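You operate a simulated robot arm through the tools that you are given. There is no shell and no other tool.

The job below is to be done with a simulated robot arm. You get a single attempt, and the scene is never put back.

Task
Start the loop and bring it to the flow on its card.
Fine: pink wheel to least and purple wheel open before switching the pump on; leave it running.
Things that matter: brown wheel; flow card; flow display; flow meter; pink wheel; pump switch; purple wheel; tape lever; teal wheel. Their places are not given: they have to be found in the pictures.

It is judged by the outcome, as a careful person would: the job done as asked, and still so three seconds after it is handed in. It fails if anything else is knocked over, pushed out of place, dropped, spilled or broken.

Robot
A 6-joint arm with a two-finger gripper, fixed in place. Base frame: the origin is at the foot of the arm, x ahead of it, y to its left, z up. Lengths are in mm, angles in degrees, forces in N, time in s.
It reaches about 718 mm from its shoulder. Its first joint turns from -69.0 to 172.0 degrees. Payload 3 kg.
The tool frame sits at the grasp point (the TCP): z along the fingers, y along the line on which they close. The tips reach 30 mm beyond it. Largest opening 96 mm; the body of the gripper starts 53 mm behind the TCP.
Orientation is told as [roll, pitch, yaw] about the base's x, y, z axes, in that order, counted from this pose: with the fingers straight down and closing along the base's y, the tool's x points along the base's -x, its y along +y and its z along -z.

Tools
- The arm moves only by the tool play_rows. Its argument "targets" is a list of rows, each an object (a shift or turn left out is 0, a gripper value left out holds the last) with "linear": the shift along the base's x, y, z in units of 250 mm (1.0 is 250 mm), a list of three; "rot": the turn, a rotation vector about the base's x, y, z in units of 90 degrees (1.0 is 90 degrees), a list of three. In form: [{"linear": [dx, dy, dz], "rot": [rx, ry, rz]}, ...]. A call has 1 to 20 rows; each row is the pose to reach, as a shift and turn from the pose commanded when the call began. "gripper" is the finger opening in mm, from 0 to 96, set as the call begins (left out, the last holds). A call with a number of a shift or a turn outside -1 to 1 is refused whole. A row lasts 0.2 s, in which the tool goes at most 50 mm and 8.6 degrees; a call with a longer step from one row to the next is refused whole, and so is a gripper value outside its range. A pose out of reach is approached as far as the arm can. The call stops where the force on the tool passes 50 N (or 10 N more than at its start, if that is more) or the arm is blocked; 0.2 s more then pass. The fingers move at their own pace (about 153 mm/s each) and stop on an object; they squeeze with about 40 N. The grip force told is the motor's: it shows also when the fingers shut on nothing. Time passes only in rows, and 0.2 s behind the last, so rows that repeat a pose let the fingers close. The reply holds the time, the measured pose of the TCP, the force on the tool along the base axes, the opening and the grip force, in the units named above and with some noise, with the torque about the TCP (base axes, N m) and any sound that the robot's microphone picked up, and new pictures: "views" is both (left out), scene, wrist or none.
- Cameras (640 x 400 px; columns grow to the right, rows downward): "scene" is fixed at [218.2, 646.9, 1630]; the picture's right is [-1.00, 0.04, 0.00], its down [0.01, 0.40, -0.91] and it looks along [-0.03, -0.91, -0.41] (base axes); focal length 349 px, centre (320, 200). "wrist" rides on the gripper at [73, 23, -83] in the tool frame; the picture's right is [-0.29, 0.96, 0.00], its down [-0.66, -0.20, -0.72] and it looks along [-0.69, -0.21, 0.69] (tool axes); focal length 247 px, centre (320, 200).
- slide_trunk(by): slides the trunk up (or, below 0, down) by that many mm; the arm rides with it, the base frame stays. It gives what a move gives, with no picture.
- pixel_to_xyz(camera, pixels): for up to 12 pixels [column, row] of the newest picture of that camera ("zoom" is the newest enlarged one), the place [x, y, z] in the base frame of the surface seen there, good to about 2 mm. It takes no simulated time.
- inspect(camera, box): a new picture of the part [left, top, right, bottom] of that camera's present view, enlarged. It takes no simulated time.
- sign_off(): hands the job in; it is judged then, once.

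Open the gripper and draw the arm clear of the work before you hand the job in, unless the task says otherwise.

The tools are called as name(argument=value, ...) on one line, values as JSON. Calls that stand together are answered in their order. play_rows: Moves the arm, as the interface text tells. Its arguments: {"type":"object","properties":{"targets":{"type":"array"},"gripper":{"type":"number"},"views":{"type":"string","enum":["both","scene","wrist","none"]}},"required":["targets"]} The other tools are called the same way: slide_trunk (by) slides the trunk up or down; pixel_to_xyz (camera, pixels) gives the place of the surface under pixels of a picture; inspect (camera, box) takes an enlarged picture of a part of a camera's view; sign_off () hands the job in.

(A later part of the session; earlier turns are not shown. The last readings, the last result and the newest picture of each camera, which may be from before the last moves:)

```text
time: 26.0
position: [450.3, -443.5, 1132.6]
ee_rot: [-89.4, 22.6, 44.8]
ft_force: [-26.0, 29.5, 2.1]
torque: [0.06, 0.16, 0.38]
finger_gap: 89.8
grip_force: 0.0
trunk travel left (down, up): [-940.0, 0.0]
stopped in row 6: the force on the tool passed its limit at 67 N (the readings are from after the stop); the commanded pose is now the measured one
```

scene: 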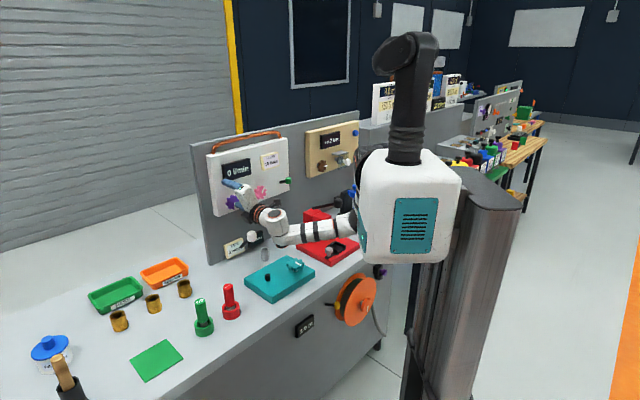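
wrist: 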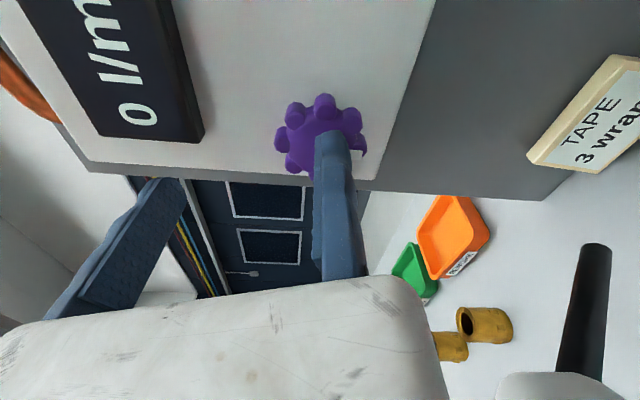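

The approach stopped with a push-back of about 40 N along the panel normal: a fingertip touched the wheel's face. In the wrist picture the right finger at (335,140) overlaps the wheel, so I'll measure where the fingers really are relative to the tool frame.

pixel_to_xyz(camera="wrist", pixels=[[333, 140], [328, 160], [345, 220], [155, 190], [130, 230], [90, 280], [320, 110], [285, 140], [345, 115], [318, 148]])

inspect(camera="scene", box=[215, 170, 305, 226])

inspect(camera="wrist", box=[260, 80, 400, 190])

```text
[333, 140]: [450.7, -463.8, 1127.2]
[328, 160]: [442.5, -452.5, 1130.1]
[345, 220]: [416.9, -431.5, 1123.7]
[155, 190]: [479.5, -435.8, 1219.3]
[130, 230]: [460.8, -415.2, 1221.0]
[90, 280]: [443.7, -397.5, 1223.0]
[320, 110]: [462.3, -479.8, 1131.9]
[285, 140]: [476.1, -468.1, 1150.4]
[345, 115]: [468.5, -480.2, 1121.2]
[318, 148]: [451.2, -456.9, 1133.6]
```

```text
7.11 times, centred on (260, 198) of scene
```

zoom: 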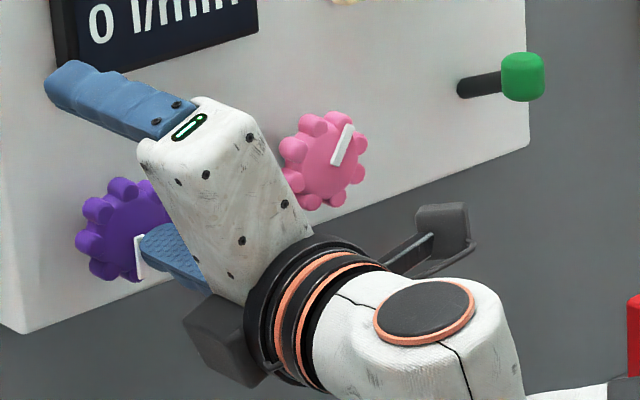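

```text
3.64 times, centred on (330, 135) of wrist
```

zoom: 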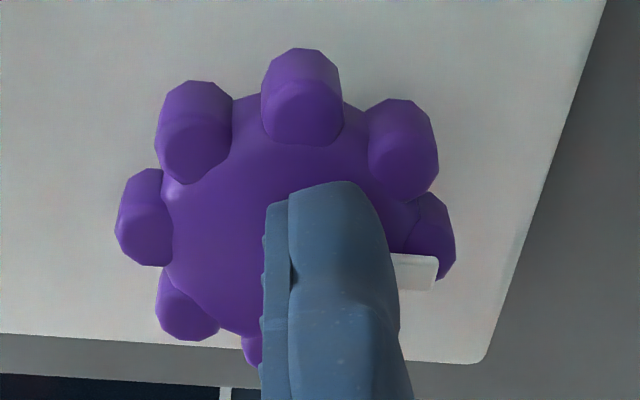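

Measured points show the lower (+y) finger's pad almost on the reported tool axis (y≈+2) while the other is about 89 mm away (y≈−89), so the pads are not centred on the TCP as described. I'll back off 40 mm from the panel and part-close the gripper to see how each finger actually moves.

play_rows(targets=[{"linear": [-0.06, 0.06, 0]}, {"linear": [-0.12, 0.12, 0]}, {"linear": [-0.12, 0.12, 0]}, {"linear": [-0.12, 0.12, 0]}, {"linear": [-0.12, 0.12, 0]}], gripper=40)

```text
time: 27.2
position: [429.9, -423.0, 1124.1]
ee_rot: [-88.7, 22.7, 44.9]
ft_force: [-0.2, -0.2, 0.4]
torque: [0.0, 0.01, 0.0]
finger_gap: 39.8
grip_force: 0.1
trunk travel left (down, up): [-940.0, 0.0]
```

scene: 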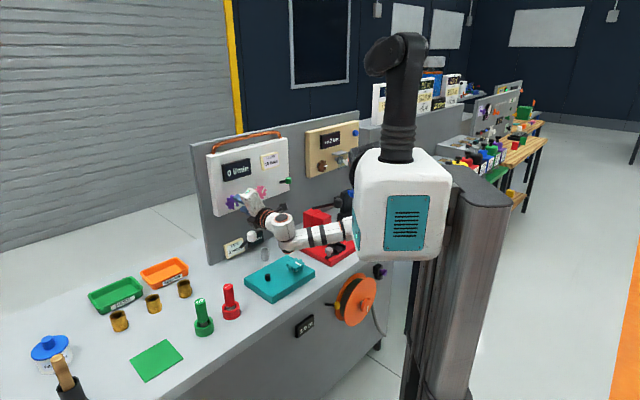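
wrist: 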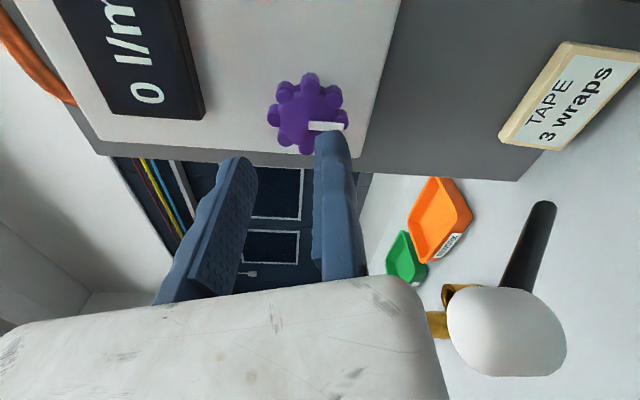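

Only the left (−y) finger moves; the right (+y) finger is fixed near the tool axis. I'll measure both pad faces so I can offset the tool correctly when gripping.

pixel_to_xyz(camera="wrist", pixels=[[317, 150], [317, 180], [318, 240], [335, 138], [345, 150], [240, 165], [235, 200], [210, 250], [250, 175], [310, 112], [325, 127], [343, 126]])

inspect(camera="wrist", box=[180, 60, 400, 220])

```text
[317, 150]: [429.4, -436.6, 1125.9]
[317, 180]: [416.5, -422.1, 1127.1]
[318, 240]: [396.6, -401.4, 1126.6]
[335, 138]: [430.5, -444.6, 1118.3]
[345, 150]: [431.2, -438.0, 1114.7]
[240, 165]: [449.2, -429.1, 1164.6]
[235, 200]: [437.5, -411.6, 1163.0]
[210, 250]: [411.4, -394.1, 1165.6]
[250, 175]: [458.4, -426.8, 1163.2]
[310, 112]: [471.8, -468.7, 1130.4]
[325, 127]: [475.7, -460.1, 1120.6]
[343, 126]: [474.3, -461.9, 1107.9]
```

```text
2.50 times, centred on (290, 140) of wrist
```

zoom: 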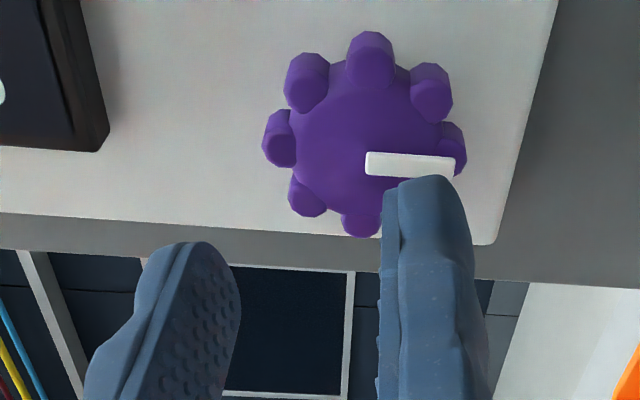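

The fixed pad face lies at tool y≈0 and the moving one at y≈−opening, so a wheel must be centred at y≈−24. I'll pin down the purple wheel's centre with lobe positions from this clear view.

pixel_to_xyz(camera="wrist", pixels=[[309, 117], [310, 84], [335, 97], [343, 119], [306, 149], [285, 138], [274, 115], [285, 92], [300, 100], [320, 105], [298, 128], [312, 135]])

pixel_to_xyz(camera="scene", pixels=[[260, 193], [261, 193], [233, 203], [290, 181], [283, 182]])

```text
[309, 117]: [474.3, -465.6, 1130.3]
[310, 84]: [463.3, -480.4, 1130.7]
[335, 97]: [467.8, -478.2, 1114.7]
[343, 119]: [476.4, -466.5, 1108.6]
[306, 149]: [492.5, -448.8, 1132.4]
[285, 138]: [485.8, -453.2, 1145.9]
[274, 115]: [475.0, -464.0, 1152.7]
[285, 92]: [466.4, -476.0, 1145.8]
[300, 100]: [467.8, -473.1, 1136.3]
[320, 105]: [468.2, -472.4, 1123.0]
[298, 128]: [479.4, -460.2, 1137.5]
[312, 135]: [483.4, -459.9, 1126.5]
```

```text
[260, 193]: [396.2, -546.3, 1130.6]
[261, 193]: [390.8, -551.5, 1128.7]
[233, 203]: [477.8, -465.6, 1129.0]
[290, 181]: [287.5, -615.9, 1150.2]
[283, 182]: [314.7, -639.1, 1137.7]
```

Purple's centre is u≈8.0, z≈1130.7 with lobes on the 45° steps. I'll open to 62 mm, correct the small tilt, and line up so the fixed pad passes just below the wheel, still about 90 mm from the panel.

play_rows(targets=[{"linear": [0, -0.02, -0.035], "rot": [-0.0094, -0.0094, 0.0067]}, {"linear": [0, -0.039, -0.07], "rot": [-0.0094, -0.0094, 0.0067]}, {"linear": [0, -0.039, -0.07], "rot": [-0.0094, -0.0094, 0.0067]}, {"linear": [0, -0.039, -0.07], "rot": [-0.0094, -0.0094, 0.0067]}], gripper=62)

```text
time: 28.2
position: [431.4, -433.1, 1105.5]
ee_rot: [-89.8, 22.7, 45.1]
ft_force: [0.4, 0.5, 0.7]
torque: [-0.02, 0.02, 0.01]
finger_gap: 62.1
grip_force: 0.0
trunk travel left (down, up): [-940.0, 0.0]
```

scene: 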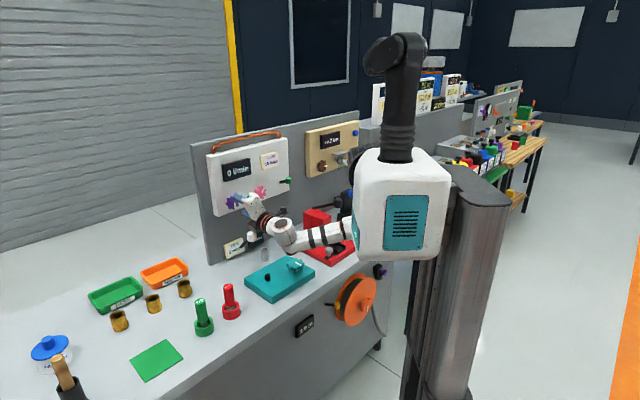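
wrist: 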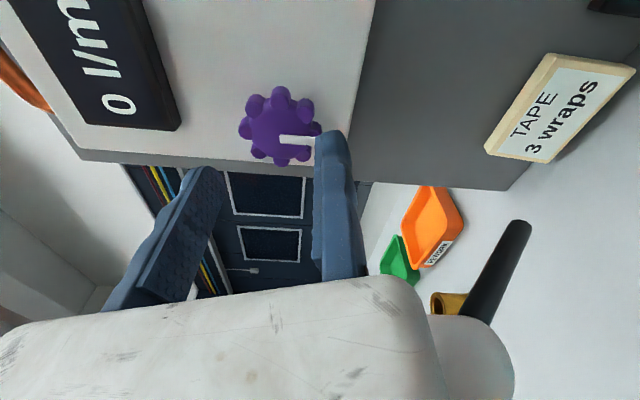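

Alignment looks right: wheel centre at tool y≈−27, x≈+1. I'll advance 43 mm straight in so the pads straddle the purple wheel.

play_rows(targets=[{"linear": [0.03, -0.03, 0.001]}, {"linear": [0.06, -0.06, 0.002]}, {"linear": [0.09, -0.09, 0.003]}, {"linear": [0.1216, -0.1216, 0.003]}, {"linear": [0.1216, -0.1216, 0.003]}])

```text
time: 29.4
position: [461.3, -464.2, 1105.7]
ee_rot: [-89.9, 22.7, 45.0]
ft_force: [0.1, 0.2, 0.1]
torque: [-0.02, 0.03, -0.01]
finger_gap: 62.0
grip_force: 0.0
trunk travel left (down, up): [-940.0, 0.0]
```

scene: 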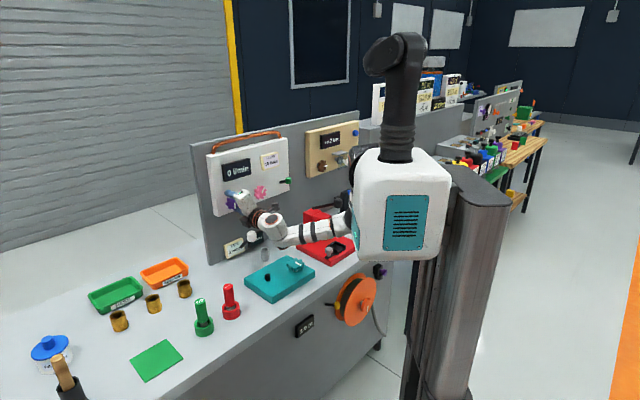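
wrist: 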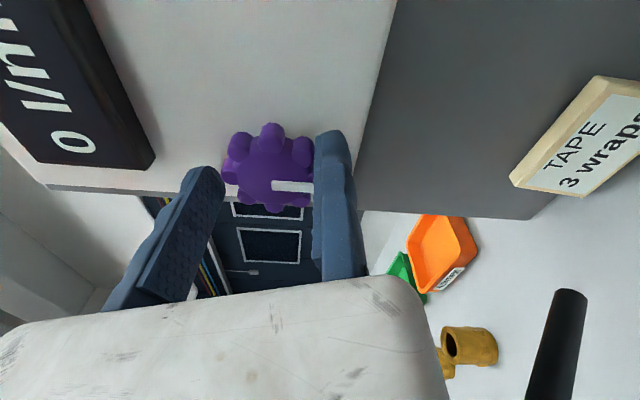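

The wheel is between the pads with no contact force. I'll nudge 2.4 mm so the fixed pad nearly touches, then close on the wheel.

play_rows(targets=[{"linear": [0.0026, 0.0026, 0.0088]}, {"linear": [0.0026, 0.0026, 0.0088]}], views="none")

play_rows(targets=[{"linear": [0, 0, 0]}, {"linear": [0, 0, 0]}, {"linear": [0, 0, 0]}], gripper=44)

```text
time: 30.0
position: [462.0, -464.0, 1107.8]
ee_rot: [-89.8, 22.7, 45.2]
ft_force: [-1.1, -0.1, -4.2]
torque: [0.04, 0.0, 0.01]
finger_gap: 62.1
grip_force: 0.1
trunk travel left (down, up): [-940.0, 0.0]
```

```text
time: 30.8
position: [462.7, -464.1, 1109.1]
ee_rot: [-89.8, 22.7, 45.2]
ft_force: [-1.9, 1.0, -4.7]
torque: [-0.06, -0.06, -0.13]
finger_gap: 49.2
grip_force: 45.3
trunk travel left (down, up): [-940.0, 0.0]
```

scene: 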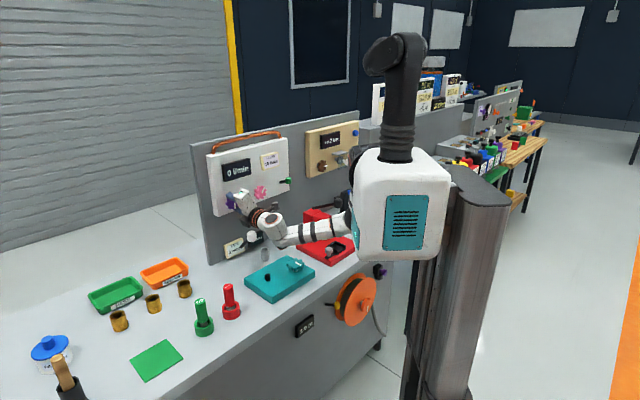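
wrist: 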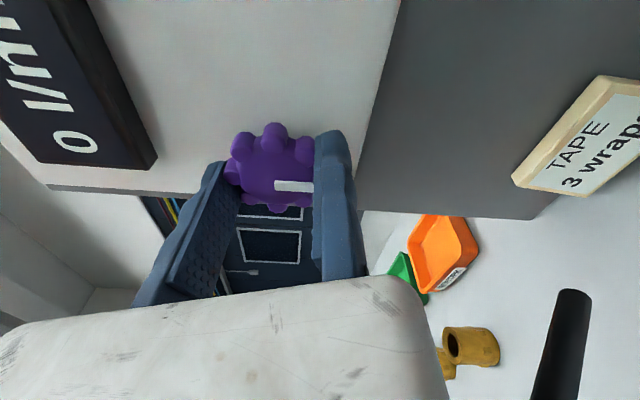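

The grip is balanced on the wheel (gap 49.2 mm, net force under 6 N). I'll try turning it 8° anticlockwise, orbiting the tool about the wheel's axis, and watch the torque.

play_rows(targets=[{"linear": [-0.0044, -0.0044, 0.003], "rot": [-0.0314, 0.0314, 0]}, {"linear": [-0.0087, -0.0087, 0.0062], "rot": [-0.0629, 0.0629, 0]}, {"linear": [-0.0087, -0.0087, 0.0062], "rot": [-0.0629, 0.0629, 0]}])

```text
time: 31.6
position: [459.8, -466.1, 1109.3]
ee_rot: [-89.9, 30.8, 45.1]
ft_force: [-3.8, 3.5, -9.8]
torque: [-0.31, -0.13, -0.45]
finger_gap: 49.1
grip_force: 45.4
trunk travel left (down, up): [-940.0, 0.0]
```

scene: 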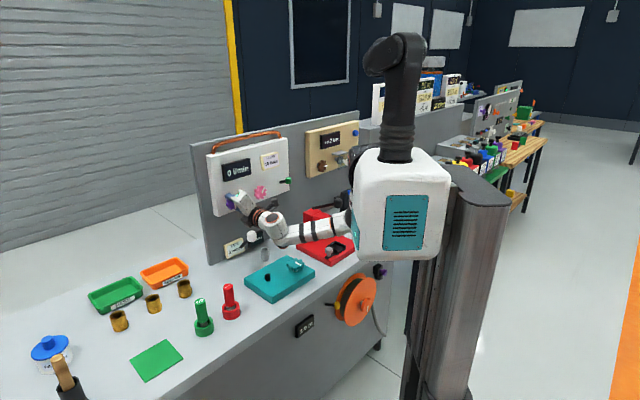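
wrist: 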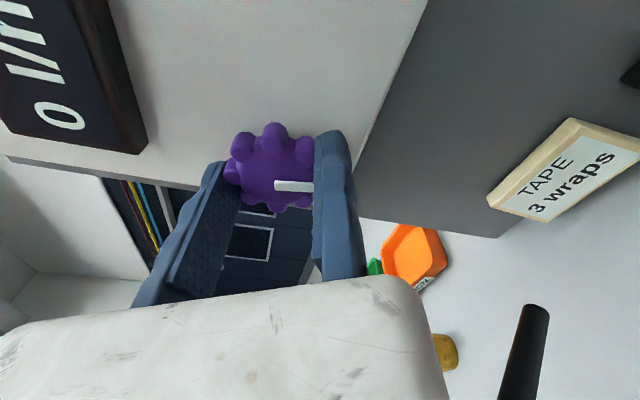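

The wheel turned with the gripper (pointer unchanged relative to the fingers) at very low torque (~0.1 N·m). I'll continue 32° further anticlockwise along the orbit.

play_rows(targets=[{"linear": [-0.008, -0.008, 0.0068], "rot": [-0.0629, 0.0629, 0]}, {"linear": [-0.0151, -0.0151, 0.0151], "rot": [-0.1257, 0.1257, 0]}, {"linear": [-0.0213, -0.0213, 0.0248], "rot": [-0.1886, 0.1886, 0]}, {"linear": [-0.0263, -0.0263, 0.0355], "rot": [-0.2514, 0.2514, 0]}, {"linear": [-0.0263, -0.0263, 0.0355], "rot": [-0.2514, 0.2514, 0]}])

```text
time: 32.8
position: [454.3, -472.3, 1120.2]
ee_rot: [-90.0, 62.8, 45.0]
ft_force: [-0.4, -2.1, 3.1]
torque: [0.61, 0.49, 0.42]
finger_gap: 48.9
grip_force: 45.3
trunk travel left (down, up): [-940.0, 0.0]
```

scene: 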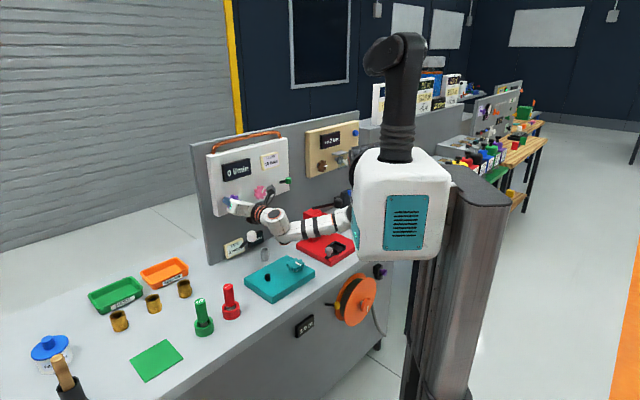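
wrist: 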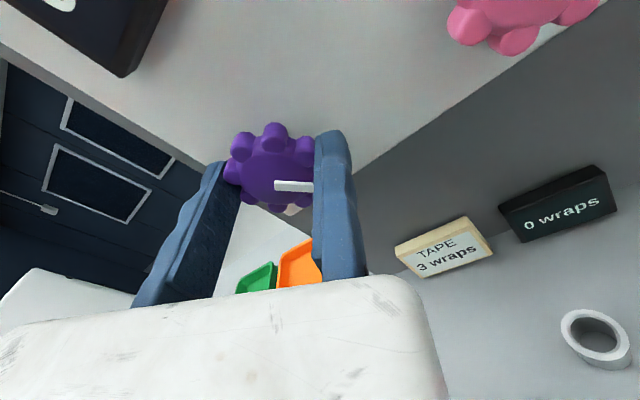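

It still follows freely: 40° turned so far. I'll continue another 40° anticlockwise, checking torque for a stop.

play_rows(targets=[{"linear": [-0.0038, -0.0038, 0.0126], "rot": [-0.0629, 0.0629, 0]}, {"linear": [-0.0064, -0.0064, 0.0258], "rot": [-0.1257, 0.1257, 0]}, {"linear": [-0.0076, -0.0076, 0.0395], "rot": [-0.1886, 0.1886, 0]}, {"linear": [-0.0075, -0.0075, 0.0532], "rot": [-0.2514, 0.2514, 0]}, {"linear": [-0.0061, -0.0061, 0.0668], "rot": [-0.3143, 0.3143, 0]}, {"linear": [-0.0061, -0.0061, 0.0668], "rot": [-0.3143, 0.3143, 0]}])

```text
time: 34.2
position: [453.6, -472.9, 1136.6]
ee_rot: [90.1, 77.2, -134.9]
ft_force: [9.6, -5.9, 15.8]
torque: [-0.38, -0.91, 0.15]
finger_gap: 49.0
grip_force: 45.6
trunk travel left (down, up): [-940.0, 0.0]
```

scene: 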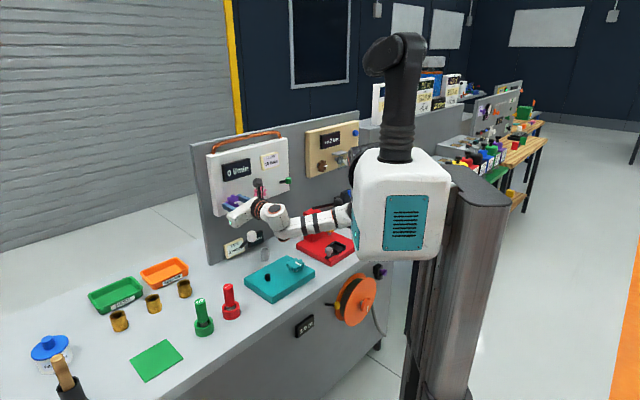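
wrist: 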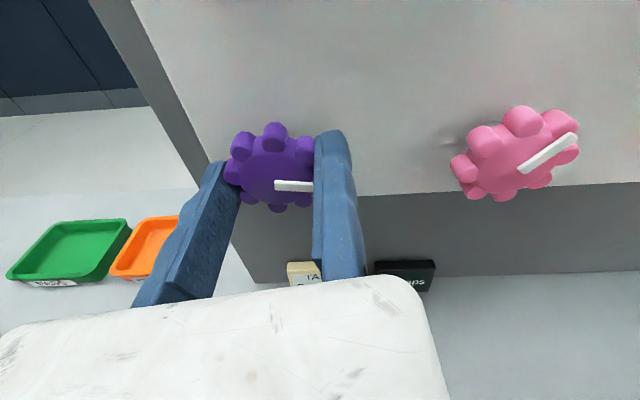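

80° turned and still free; the pointer has kept its place against the fingers. I'll go 24° further anticlockwise, watching for a stop and keeping the gripper body clear of the tape-lever knob.

play_rows(targets=[{"linear": [0.0028, 0.0028, 0.0152], "rot": [-0.0629, 0.0629, 0]}, {"linear": [0.0068, 0.0068, 0.0296], "rot": [-0.1257, 0.1257, 0]}, {"linear": [0.0121, 0.0121, 0.0412], "rot": [-0.1886, 0.1886, 0]}, {"linear": [0.0121, 0.0121, 0.0412], "rot": [-0.1886, 0.1886, 0]}])

```text
time: 35.2
position: [455.8, -471.6, 1144.1]
ee_rot: [89.5, 53.1, -135.6]
ft_force: [-1.7, 4.2, -9.5]
torque: [0.59, 0.32, -0.76]
finger_gap: 49.3
grip_force: 45.1
trunk travel left (down, up): [-940.0, 0.0]
```

scene: 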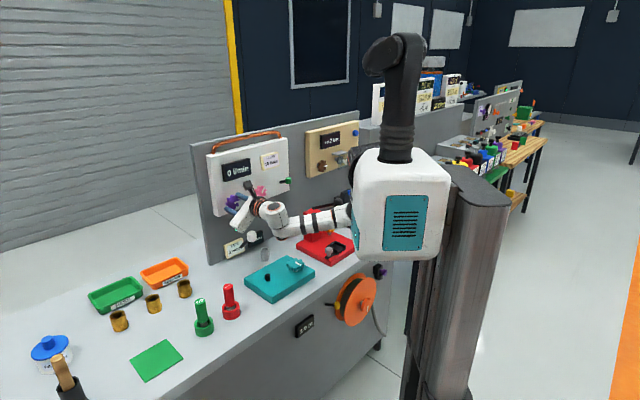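
wrist: 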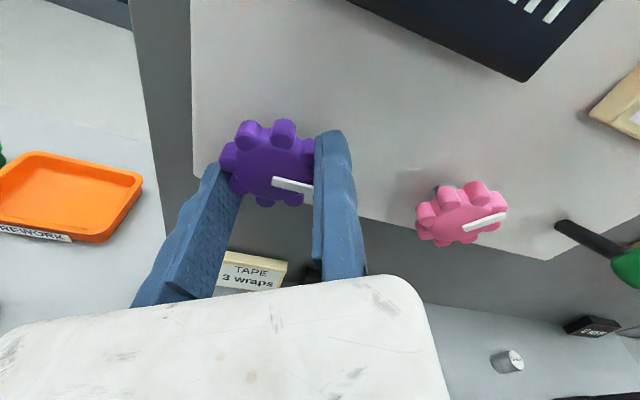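

The pointer is now tilted against the fingers: the last ~12° slipped, meaning the wheel met a stop with the pointer facing right (a quarter turn from where it began). I'll open the gripper, ease off the wheel and retreat to look at it.

play_rows(targets=[{"linear": [0, 0, 0]}, {"linear": [0, 0, 0]}, {"linear": [-0.0045, -0.0045, 0.0048]}, {"linear": [-0.0045, -0.0045, 0.0048]}], gripper=66, views="wrist")

inspect(camera="wrist", box=[180, 80, 380, 240])

```text
time: 36.2
position: [452.6, -471.9, 1148.1]
ee_rot: [90.0, 53.2, -135.1]
ft_force: [0.1, 0.7, -0.1]
torque: [0.0, -0.05, 0.04]
finger_gap: 66.2
grip_force: 0.0
trunk travel left (down, up): [-940.0, 0.0]
```

wrist: 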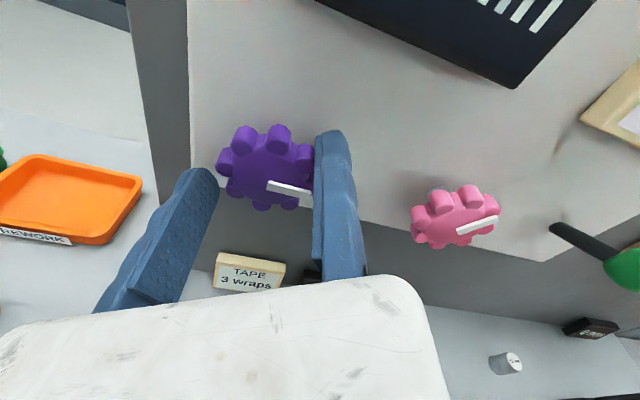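

```text
2.50 times, centred on (280, 160) of wrist
```

zoom: 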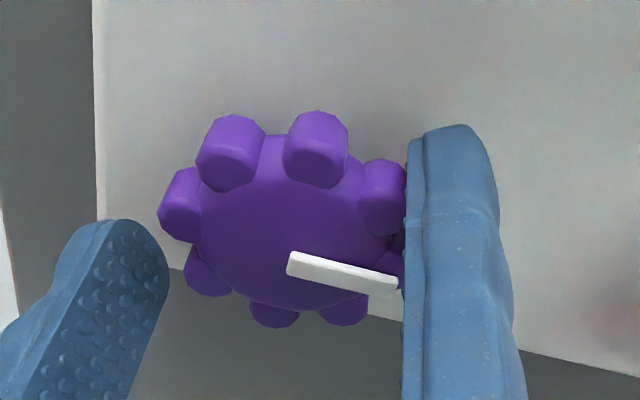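

The pointer lies parallel to the panel's bottom edge, so the purple wheel now points right: a quarter turn anticlockwise to its stop. I'll rotate the open gripper back to level around the wheel without touching it, then retreat 55 mm.

play_rows(targets=[{"linear": [-0.0059, -0.0059, -0.013], "rot": [0.0629, -0.0629, 0]}, {"linear": [-0.0106, -0.0106, -0.0271], "rot": [0.1257, -0.1257, 0]}, {"linear": [-0.0137, -0.0137, -0.042], "rot": [0.1886, -0.1886, 0]}, {"linear": [-0.0154, -0.0154, -0.0573], "rot": [0.2514, -0.2514, 0]}, {"linear": [-0.0157, -0.0157, -0.0666], "rot": [0.2891, -0.2891, 0]}, {"linear": [-0.0677, 0.0363, -0.0666], "rot": [0.2891, -0.2891, 0]}, {"linear": [-0.1197, 0.0883, -0.0666], "rot": [0.2891, -0.2891, 0]}, {"linear": [-0.1713, 0.1399, -0.0666], "rot": [0.2891, -0.2891, 0]}, {"linear": [-0.1713, 0.1399, -0.0666], "rot": [0.2891, -0.2891, 0]}])

inspect(camera="wrist", box=[180, 40, 640, 300])

```text
time: 38.2
position: [411.1, -437.6, 1129.6]
ee_rot: [-27.0, 90.0, 108.1]
ft_force: [-0.7, -0.1, -0.2]
torque: [0.01, 0.02, -0.05]
finger_gap: 66.0
grip_force: 0.1
trunk travel left (down, up): [-940.0, 0.0]
```

scene: 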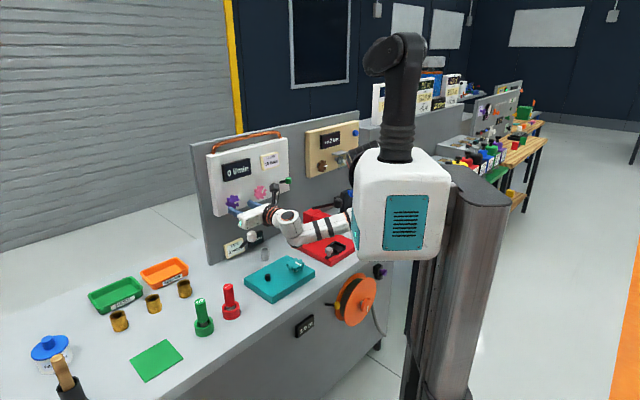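
wrist: 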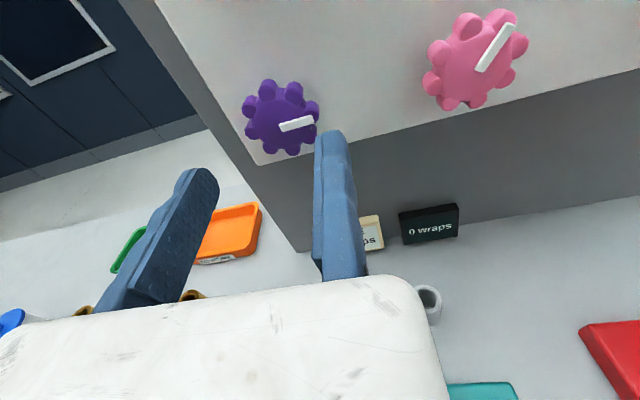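

```text
1.39 times, centred on (410, 170) of wrist
```

zoom: 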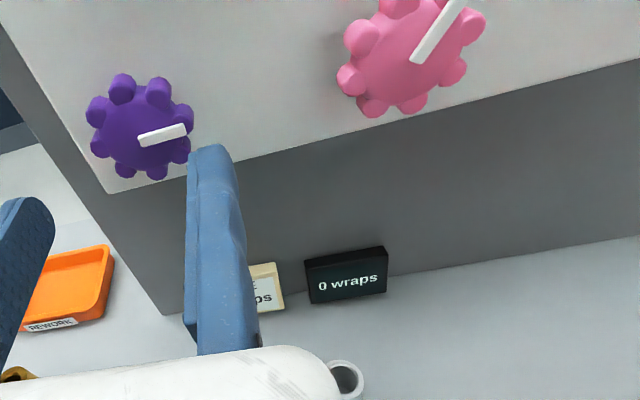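

Purple clearly points right (level with the panel edge). Now I'll measure the pink wheel's lobes and pointer from this view.

pixel_to_xyz(camera="wrist", pixels=[[466, 25], [501, 17], [520, 44], [506, 76], [474, 98], [446, 102], [432, 82], [439, 53], [470, 62], [481, 69], [511, 28], [278, 118]])

```text
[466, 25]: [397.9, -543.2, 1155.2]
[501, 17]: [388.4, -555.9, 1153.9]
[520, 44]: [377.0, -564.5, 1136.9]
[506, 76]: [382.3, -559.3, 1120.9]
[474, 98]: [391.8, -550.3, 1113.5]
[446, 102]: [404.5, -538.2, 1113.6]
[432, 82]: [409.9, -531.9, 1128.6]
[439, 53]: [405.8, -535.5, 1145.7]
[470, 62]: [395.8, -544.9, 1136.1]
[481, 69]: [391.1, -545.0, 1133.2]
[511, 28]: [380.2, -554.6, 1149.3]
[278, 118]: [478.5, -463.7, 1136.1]
```

Pink's centre is about u=−108.5, z=1131.5, its pointer at ~53° above right with lobes every 45° from there. I'll move to a pre-grasp in front of pink with the closing axis in a lobe valley (30.5° above right), which leaves plenty of roll for turning clockwise.

play_rows(targets=[{"linear": [-0.0715, -0.0883, 0.0156], "rot": [-0.0599, 0.0599, 0]}, {"linear": [-0.143, -0.1765, 0.0312], "rot": [-0.1198, 0.1198, 0]}, {"linear": [-0.2145, -0.2648, 0.0468], "rot": [-0.1797, 0.1797, 0]}, {"linear": [-0.286, -0.353, 0.0624], "rot": [-0.2396, 0.2396, 0]}, {"linear": [-0.286, -0.353, 0.0624], "rot": [-0.2396, 0.2396, 0]}])

```text
time: 39.4
position: [361.8, -487.5, 1125.9]
ee_rot: [89.8, 59.5, -135.2]
ft_force: [-0.5, -0.7, 0.5]
torque: [-0.02, 0.01, 0.0]
finger_gap: 65.9
grip_force: 0.1
out of reach, approached as far as the arm can: row 3, 4, 5
trunk travel left (down, up): [-940.0, 0.0]
```

scene: 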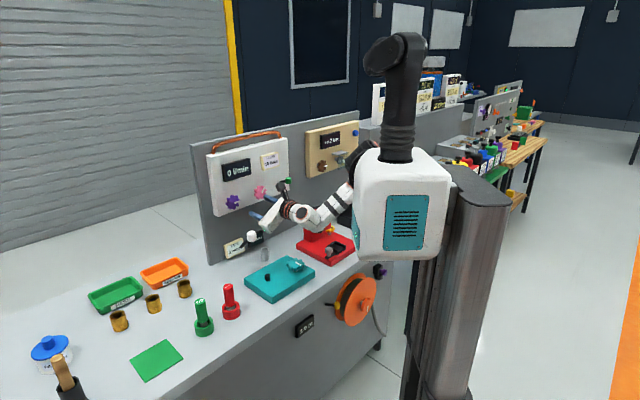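
wrist: 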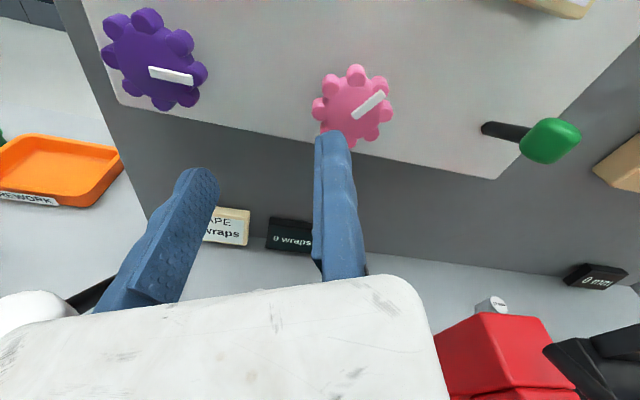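

The arm stopped short again at (362,−488,1126): the right side is easier to reach when the wrist sits lower and closer to the panel. I'll roll 90° clockwise (closing axis pointing down-right, −59.5°), which puts the wrist lower, and move in to 80 mm from the panel.

play_rows(targets=[{"linear": [-0.0035, -0.0136, -0.0065], "rot": [0.0643, -0.0643, 0]}, {"linear": [-0.0071, -0.0273, -0.0131], "rot": [0.1286, -0.1286, 0]}, {"linear": [-0.0106, -0.0409, -0.0196], "rot": [0.1928, -0.1928, 0]}, {"linear": [-0.0142, -0.0545, -0.0262], "rot": [0.2571, -0.2571, 0]}, {"linear": [-0.0177, -0.0682, -0.0327], "rot": [0.3214, -0.3214, 0]}, {"linear": [-0.0213, -0.0818, -0.0393], "rot": [0.3857, -0.3857, 0]}, {"linear": [-0.0248, -0.0955, -0.0458], "rot": [0.45, -0.45, 0]}, {"linear": [-0.0284, -0.1091, -0.0524], "rot": [0.5143, -0.5143, 0]}, {"linear": [-0.0319, -0.1227, -0.0589], "rot": [0.5785, -0.5785, 0]}, {"linear": [-0.0355, -0.1364, -0.0655], "rot": [0.6428, -0.6428, 0]}, {"linear": [-0.039, -0.15, -0.072], "rot": [0.7071, -0.7071, 0]}, {"linear": [-0.039, -0.15, -0.072], "rot": [0.7071, -0.7071, 0]}])

```text
time: 42.0
position: [351.0, -524.5, 1107.5]
ee_rot: [-89.9, 30.2, 45.1]
ft_force: [0.0, 0.0, 0.7]
torque: [0.0, -0.02, 0.01]
finger_gap: 65.6
grip_force: 0.0
trunk travel left (down, up): [-940.0, 0.0]
```

scene: 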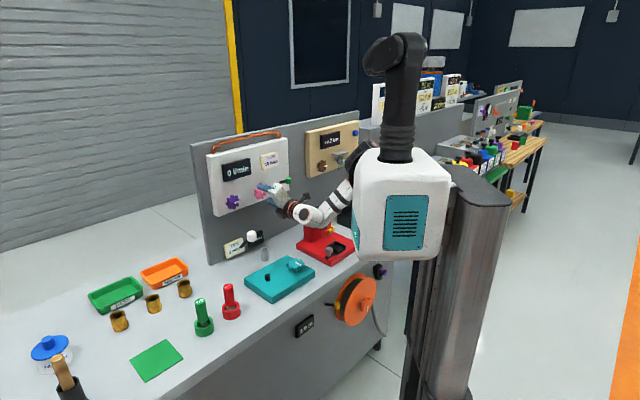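
wrist: 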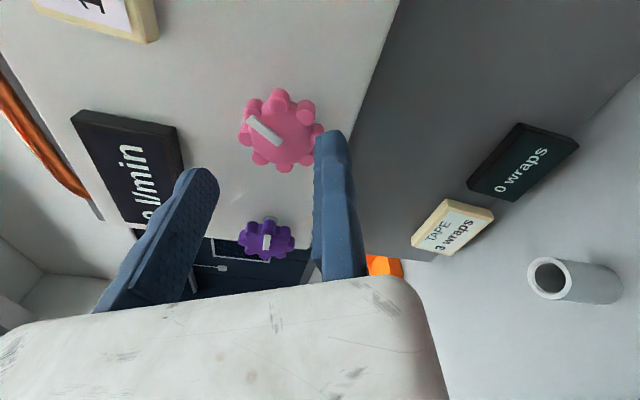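

Reached, with the pink wheel at wrist pixel (281,130) between the fingers. I'll refine its centre and pointer from this view before moving in.

inspect(camera="wrist", box=[220, 70, 360, 190])

pixel_to_xyz(camera="wrist", pixels=[[279, 98], [304, 110], [316, 130], [307, 152], [285, 163], [259, 158], [246, 135], [253, 108], [280, 130], [252, 119], [275, 140]])

```text
3.33 times, centred on (290, 130) of wrist
```

zoom: 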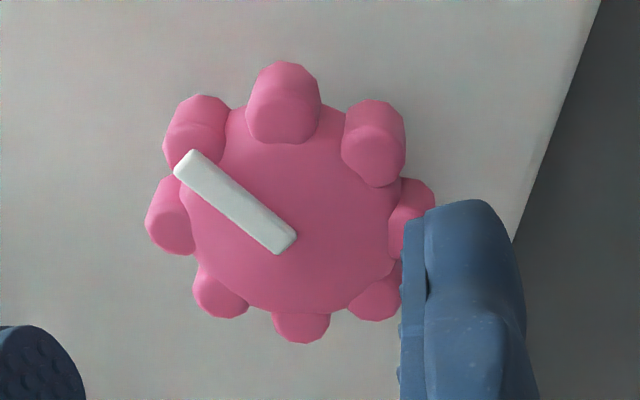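

```text
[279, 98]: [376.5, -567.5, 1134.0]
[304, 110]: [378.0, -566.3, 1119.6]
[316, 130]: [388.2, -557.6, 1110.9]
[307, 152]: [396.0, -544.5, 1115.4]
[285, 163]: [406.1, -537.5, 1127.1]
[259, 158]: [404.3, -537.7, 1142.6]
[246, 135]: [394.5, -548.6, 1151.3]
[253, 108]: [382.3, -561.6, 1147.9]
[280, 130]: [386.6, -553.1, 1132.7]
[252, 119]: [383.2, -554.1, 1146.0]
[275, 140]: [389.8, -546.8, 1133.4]
```

Averaging both views, pink's centre is about u=−111.5, z=1131, lobe valleys at −55°/−10° and so on, with the pointer ~55° above right. I'll trim to −55° and advance so the pads straddle the wheel.

play_rows(targets=[{"linear": [-0.0113, -0.0113, 0.0072], "rot": [-0.0393, 0.0393, 0]}, {"linear": [0.0227, -0.0453, 0.0072], "rot": [-0.0393, 0.0393, 0]}, {"linear": [0.0567, -0.0792, 0.0072], "rot": [-0.0393, 0.0393, 0]}, {"linear": [0.0908, -0.1132, 0.0072], "rot": [-0.0393, 0.0393, 0]}, {"linear": [0.0908, -0.1132, 0.0072], "rot": [-0.0393, 0.0393, 0]}])

```text
time: 43.2
position: [375.0, -554.3, 1110.0]
ee_rot: [-89.9, 35.5, 45.1]
ft_force: [-0.1, -0.2, -0.7]
torque: [-0.02, 0.02, -0.03]
finger_gap: 66.3
grip_force: 0.0
trunk travel left (down, up): [-940.0, 0.0]
```

scene: 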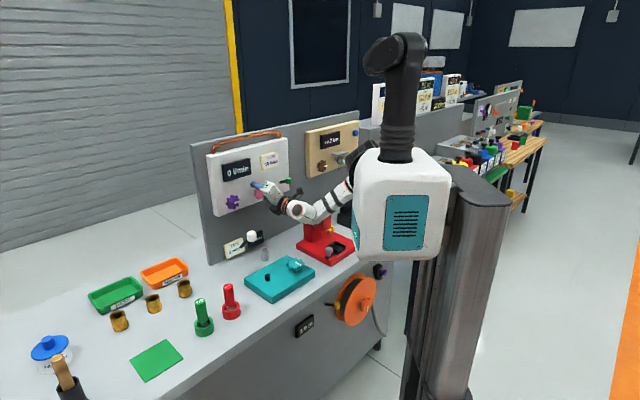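
wrist: 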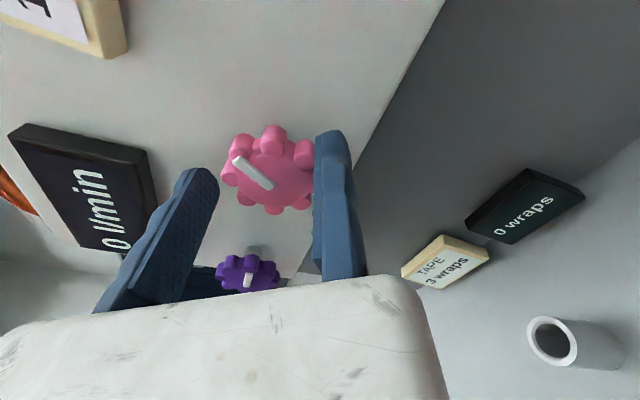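

The wheel sits between the pads without contact. I'll close on it now.

play_rows(targets=[{"linear": [0, 0, 0]}, {"linear": [0, 0, 0]}, {"linear": [0, 0, 0]}], gripper=44)

```text
time: 44.0
position: [374.4, -553.0, 1109.3]
ee_rot: [-89.9, 35.5, 45.1]
ft_force: [4.6, -4.1, 10.5]
torque: [0.2, -0.06, 0.15]
finger_gap: 49.0
grip_force: 45.0
trunk travel left (down, up): [-940.0, 0.0]
```

scene: 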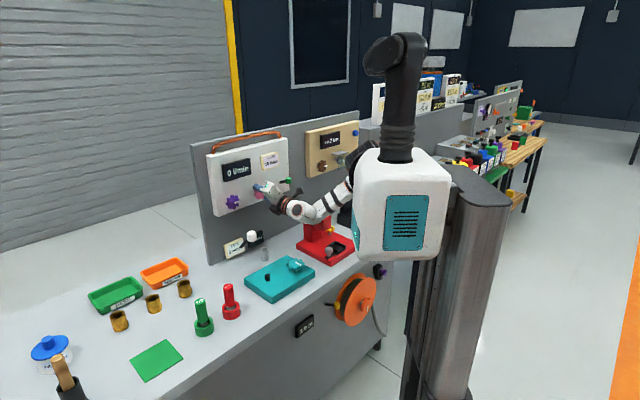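
wrist: 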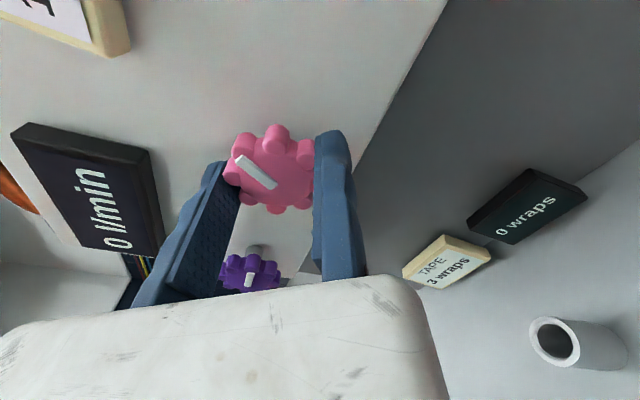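

Pink is gripped (gap 49 mm). I'll turn it clockwise 16° first, following the orbit, to test for free movement.

play_rows(targets=[{"linear": [0.0083, 0.0083, -0.0032], "rot": [0.0629, -0.0629, 0]}, {"linear": [0.0172, 0.0172, -0.0086], "rot": [0.1257, -0.1257, 0]}, {"linear": [0.0172, 0.0172, -0.0086], "rot": [0.1257, -0.1257, 0]}])

```text
time: 44.8
position: [377.9, -548.6, 1107.9]
ee_rot: [-89.8, 19.3, 45.1]
ft_force: [1.6, 1.1, -2.3]
torque: [-0.47, -0.38, -0.21]
finger_gap: 49.2
grip_force: 45.1
trunk travel left (down, up): [-940.0, 0.0]
```

scene: 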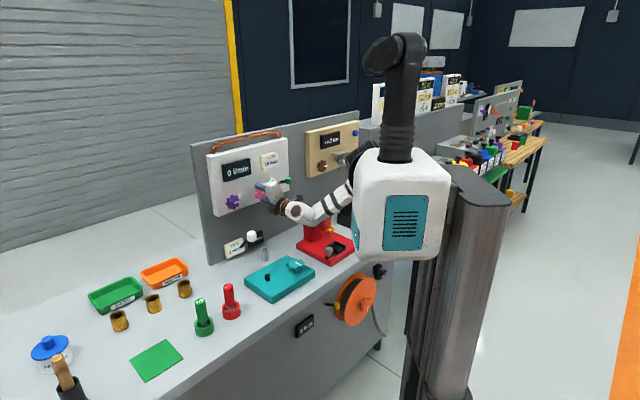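
wrist: 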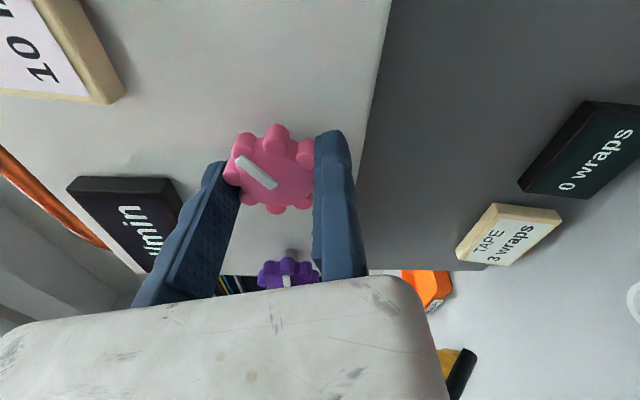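

It turns freely clockwise. I'll continue 48° further and watch the torque and pointer.

play_rows(targets=[{"linear": [0.0093, 0.0093, -0.0037], "rot": [0.0629, -0.0629, 0]}, {"linear": [0.0189, 0.0189, -0.0055], "rot": [0.1257, -0.1257, 0]}, {"linear": [0.0287, 0.0287, -0.0054], "rot": [0.1886, -0.1886, 0]}, {"linear": [0.0383, 0.0383, -0.0034], "rot": [0.2514, -0.2514, 0]}, {"linear": [0.0476, 0.0476, 0.0005], "rot": [0.3143, -0.3143, 0]}, {"linear": [0.0564, 0.0564, 0.0062], "rot": [0.3771, -0.3771, 0]}, {"linear": [0.0564, 0.0564, 0.0062], "rot": [0.3771, -0.3771, 0]}])

```text
time: 46.4
position: [393.7, -535.3, 1108.0]
ee_rot: [-89.5, -28.7, 44.8]
ft_force: [-8.6, 16.8, -32.1]
torque: [-0.36, -0.64, 0.29]
finger_gap: 48.9
grip_force: 44.9
trunk travel left (down, up): [-940.0, 0.0]
```

scene: 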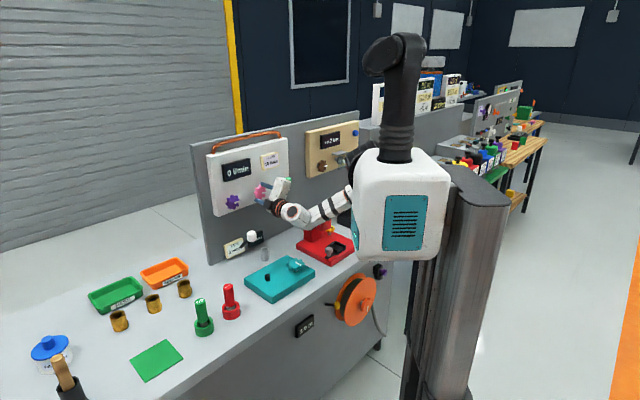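
wrist: 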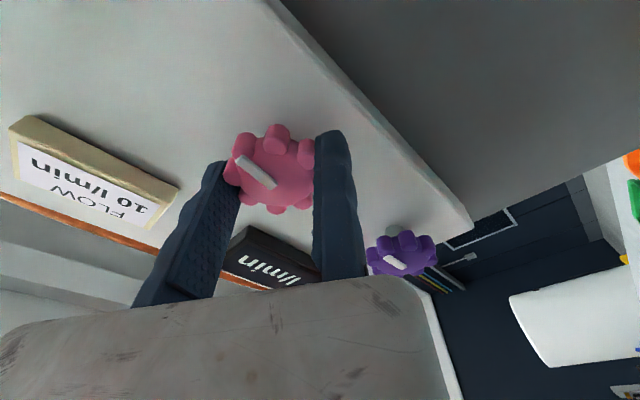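

The wheel still follows, but a 32 N downward reaction shows my orbit is about 1.5 mm too high. I'll correct that offset while continuing 32° further clockwise.

play_rows(targets=[{"linear": [-0.0023, 0.0023, -0.0056]}, {"linear": [0.0059, 0.0105, 0.0018], "rot": [0.0629, -0.0629, 0]}, {"linear": [0.0133, 0.0179, 0.0107], "rot": [0.1257, -0.1257, 0]}, {"linear": [0.0197, 0.0243, 0.021], "rot": [0.1886, -0.1886, 0]}, {"linear": [0.0251, 0.0297, 0.0324], "rot": [0.2514, -0.2514, 0]}, {"linear": [0.0251, 0.0297, 0.0324], "rot": [0.2514, -0.2514, 0]}])

```text
time: 47.8
position: [402.4, -526.9, 1120.4]
ee_rot: [-90.5, -60.5, 45.7]
ft_force: [4.6, 3.8, -3.3]
torque: [0.09, 0.07, -0.07]
finger_gap: 48.1
grip_force: 44.9
trunk travel left (down, up): [-940.0, 0.0]
```

scene: 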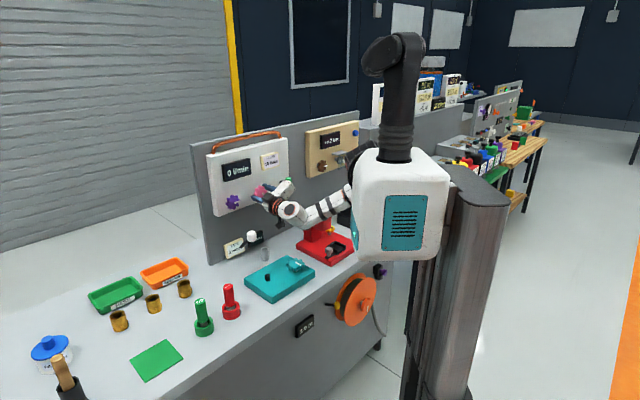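
wrist: 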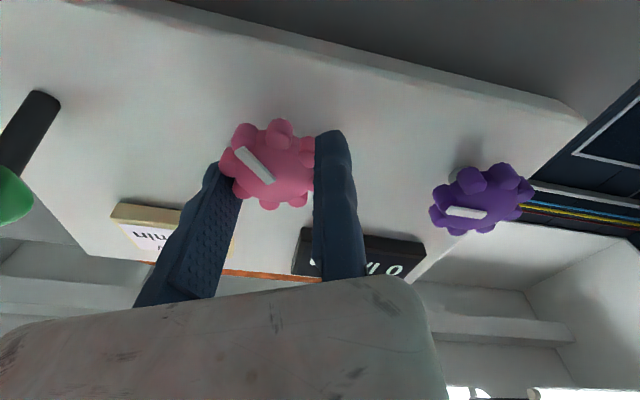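

Forces are low again and the wheel is still following (pointer about −45°, lower right). I'll turn another 24° clockwise.

play_rows(targets=[{"linear": [0.0041, 0.0041, 0.0124], "rot": [0.0629, -0.0629, 0]}, {"linear": [0.0071, 0.0071, 0.0255], "rot": [0.1257, -0.1257, 0]}, {"linear": [0.0087, 0.0087, 0.0391], "rot": [0.1886, -0.1886, 0]}, {"linear": [0.0087, 0.0087, 0.0391], "rot": [0.1886, -0.1886, 0]}])

```text
time: 48.8
position: [403.4, -525.9, 1129.1]
ee_rot: [-93.5, -84.5, 48.5]
ft_force: [15.9, -11.7, 25.3]
torque: [-1.06, -0.12, 0.14]
finger_gap: 47.8
grip_force: 44.9
trunk travel left (down, up): [-940.0, 0.0]
```

scene: 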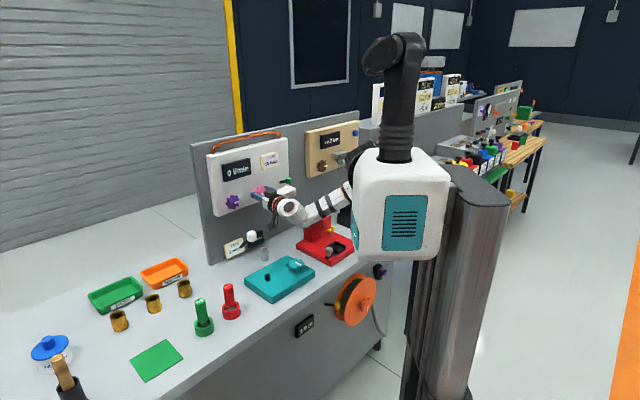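
wrist: 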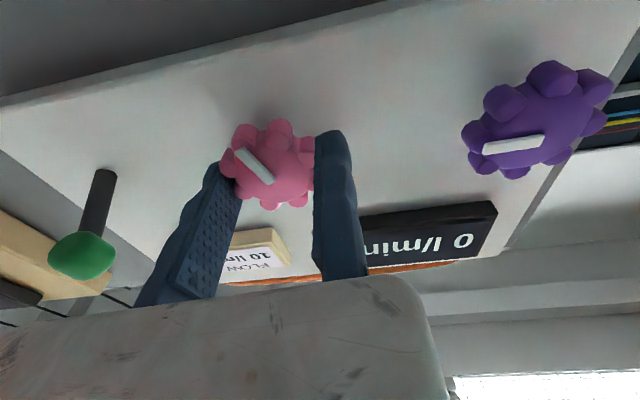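

The wheel still follows; a ~25 N upward reaction shows the orbit is now slightly low, so I've refit the centre (u≈−112, z≈1130.8). I'll turn another 24° clockwise with the correction.

play_rows(targets=[{"linear": [0, 0, 0.007]}, {"linear": [-0.0014, -0.0014, 0.0216], "rot": [0.0629, -0.0629, 0]}, {"linear": [-0.0031, -0.0031, 0.0352], "rot": [0.1257, -0.1257, 0]}, {"linear": [-0.0062, -0.0062, 0.048], "rot": [0.1886, -0.1886, 0]}, {"linear": [-0.0062, -0.0062, 0.048], "rot": [0.1886, -0.1886, 0]}])

```text
time: 50.0
position: [403.1, -525.8, 1137.2]
ee_rot: [89.7, -71.6, -134.5]
ft_force: [11.7, -2.1, 5.6]
torque: [-1.67, 0.41, -0.1]
finger_gap: 48.4
grip_force: 44.8
trunk travel left (down, up): [-940.0, 0.0]
```

scene: 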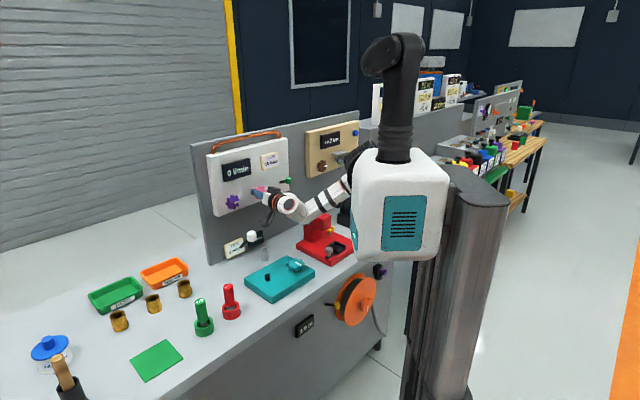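
wrist: 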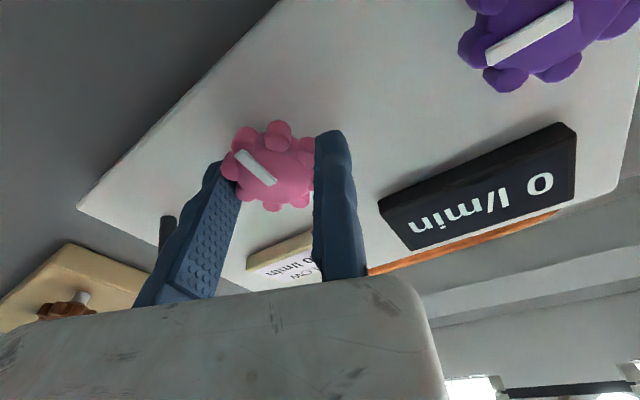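

Torque has risen to ~1.5 N·m and the pointer has begun to lag the fingers, which suggests a stop with the pointer about straight down. I'll press just 6° more to confirm.

play_rows(targets=[{"linear": [-0.0035, -0.0035, 0.008], "rot": [0.0471, -0.0471, 0]}, {"linear": [-0.0035, -0.0035, 0.008], "rot": [0.0471, -0.0471, 0]}], views="wrist")

inspect(camera="wrist", box=[200, 100, 380, 230])

```text
time: 50.6
position: [402.5, -524.7, 1138.9]
ee_rot: [89.3, -65.5, -134.2]
ft_force: [6.3, 7.8, -7.7]
torque: [0.44, 1.09, 0.51]
finger_gap: 49.1
grip_force: 45.0
trunk travel left (down, up): [-940.0, 0.0]
```

wrist: 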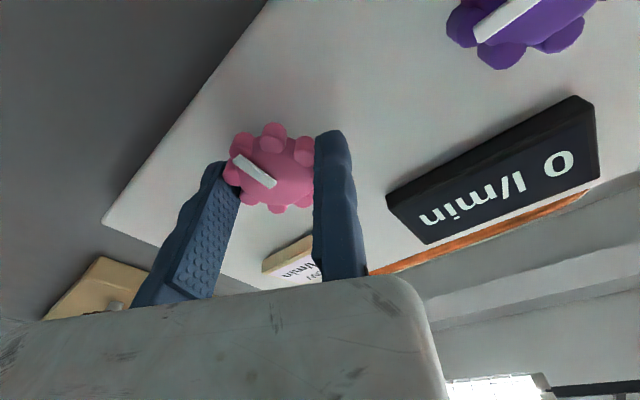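

```text
3.08 times, centred on (290, 165) of wrist
```

zoom: 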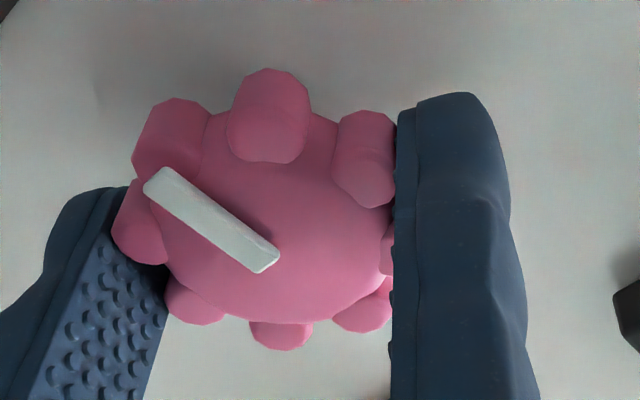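

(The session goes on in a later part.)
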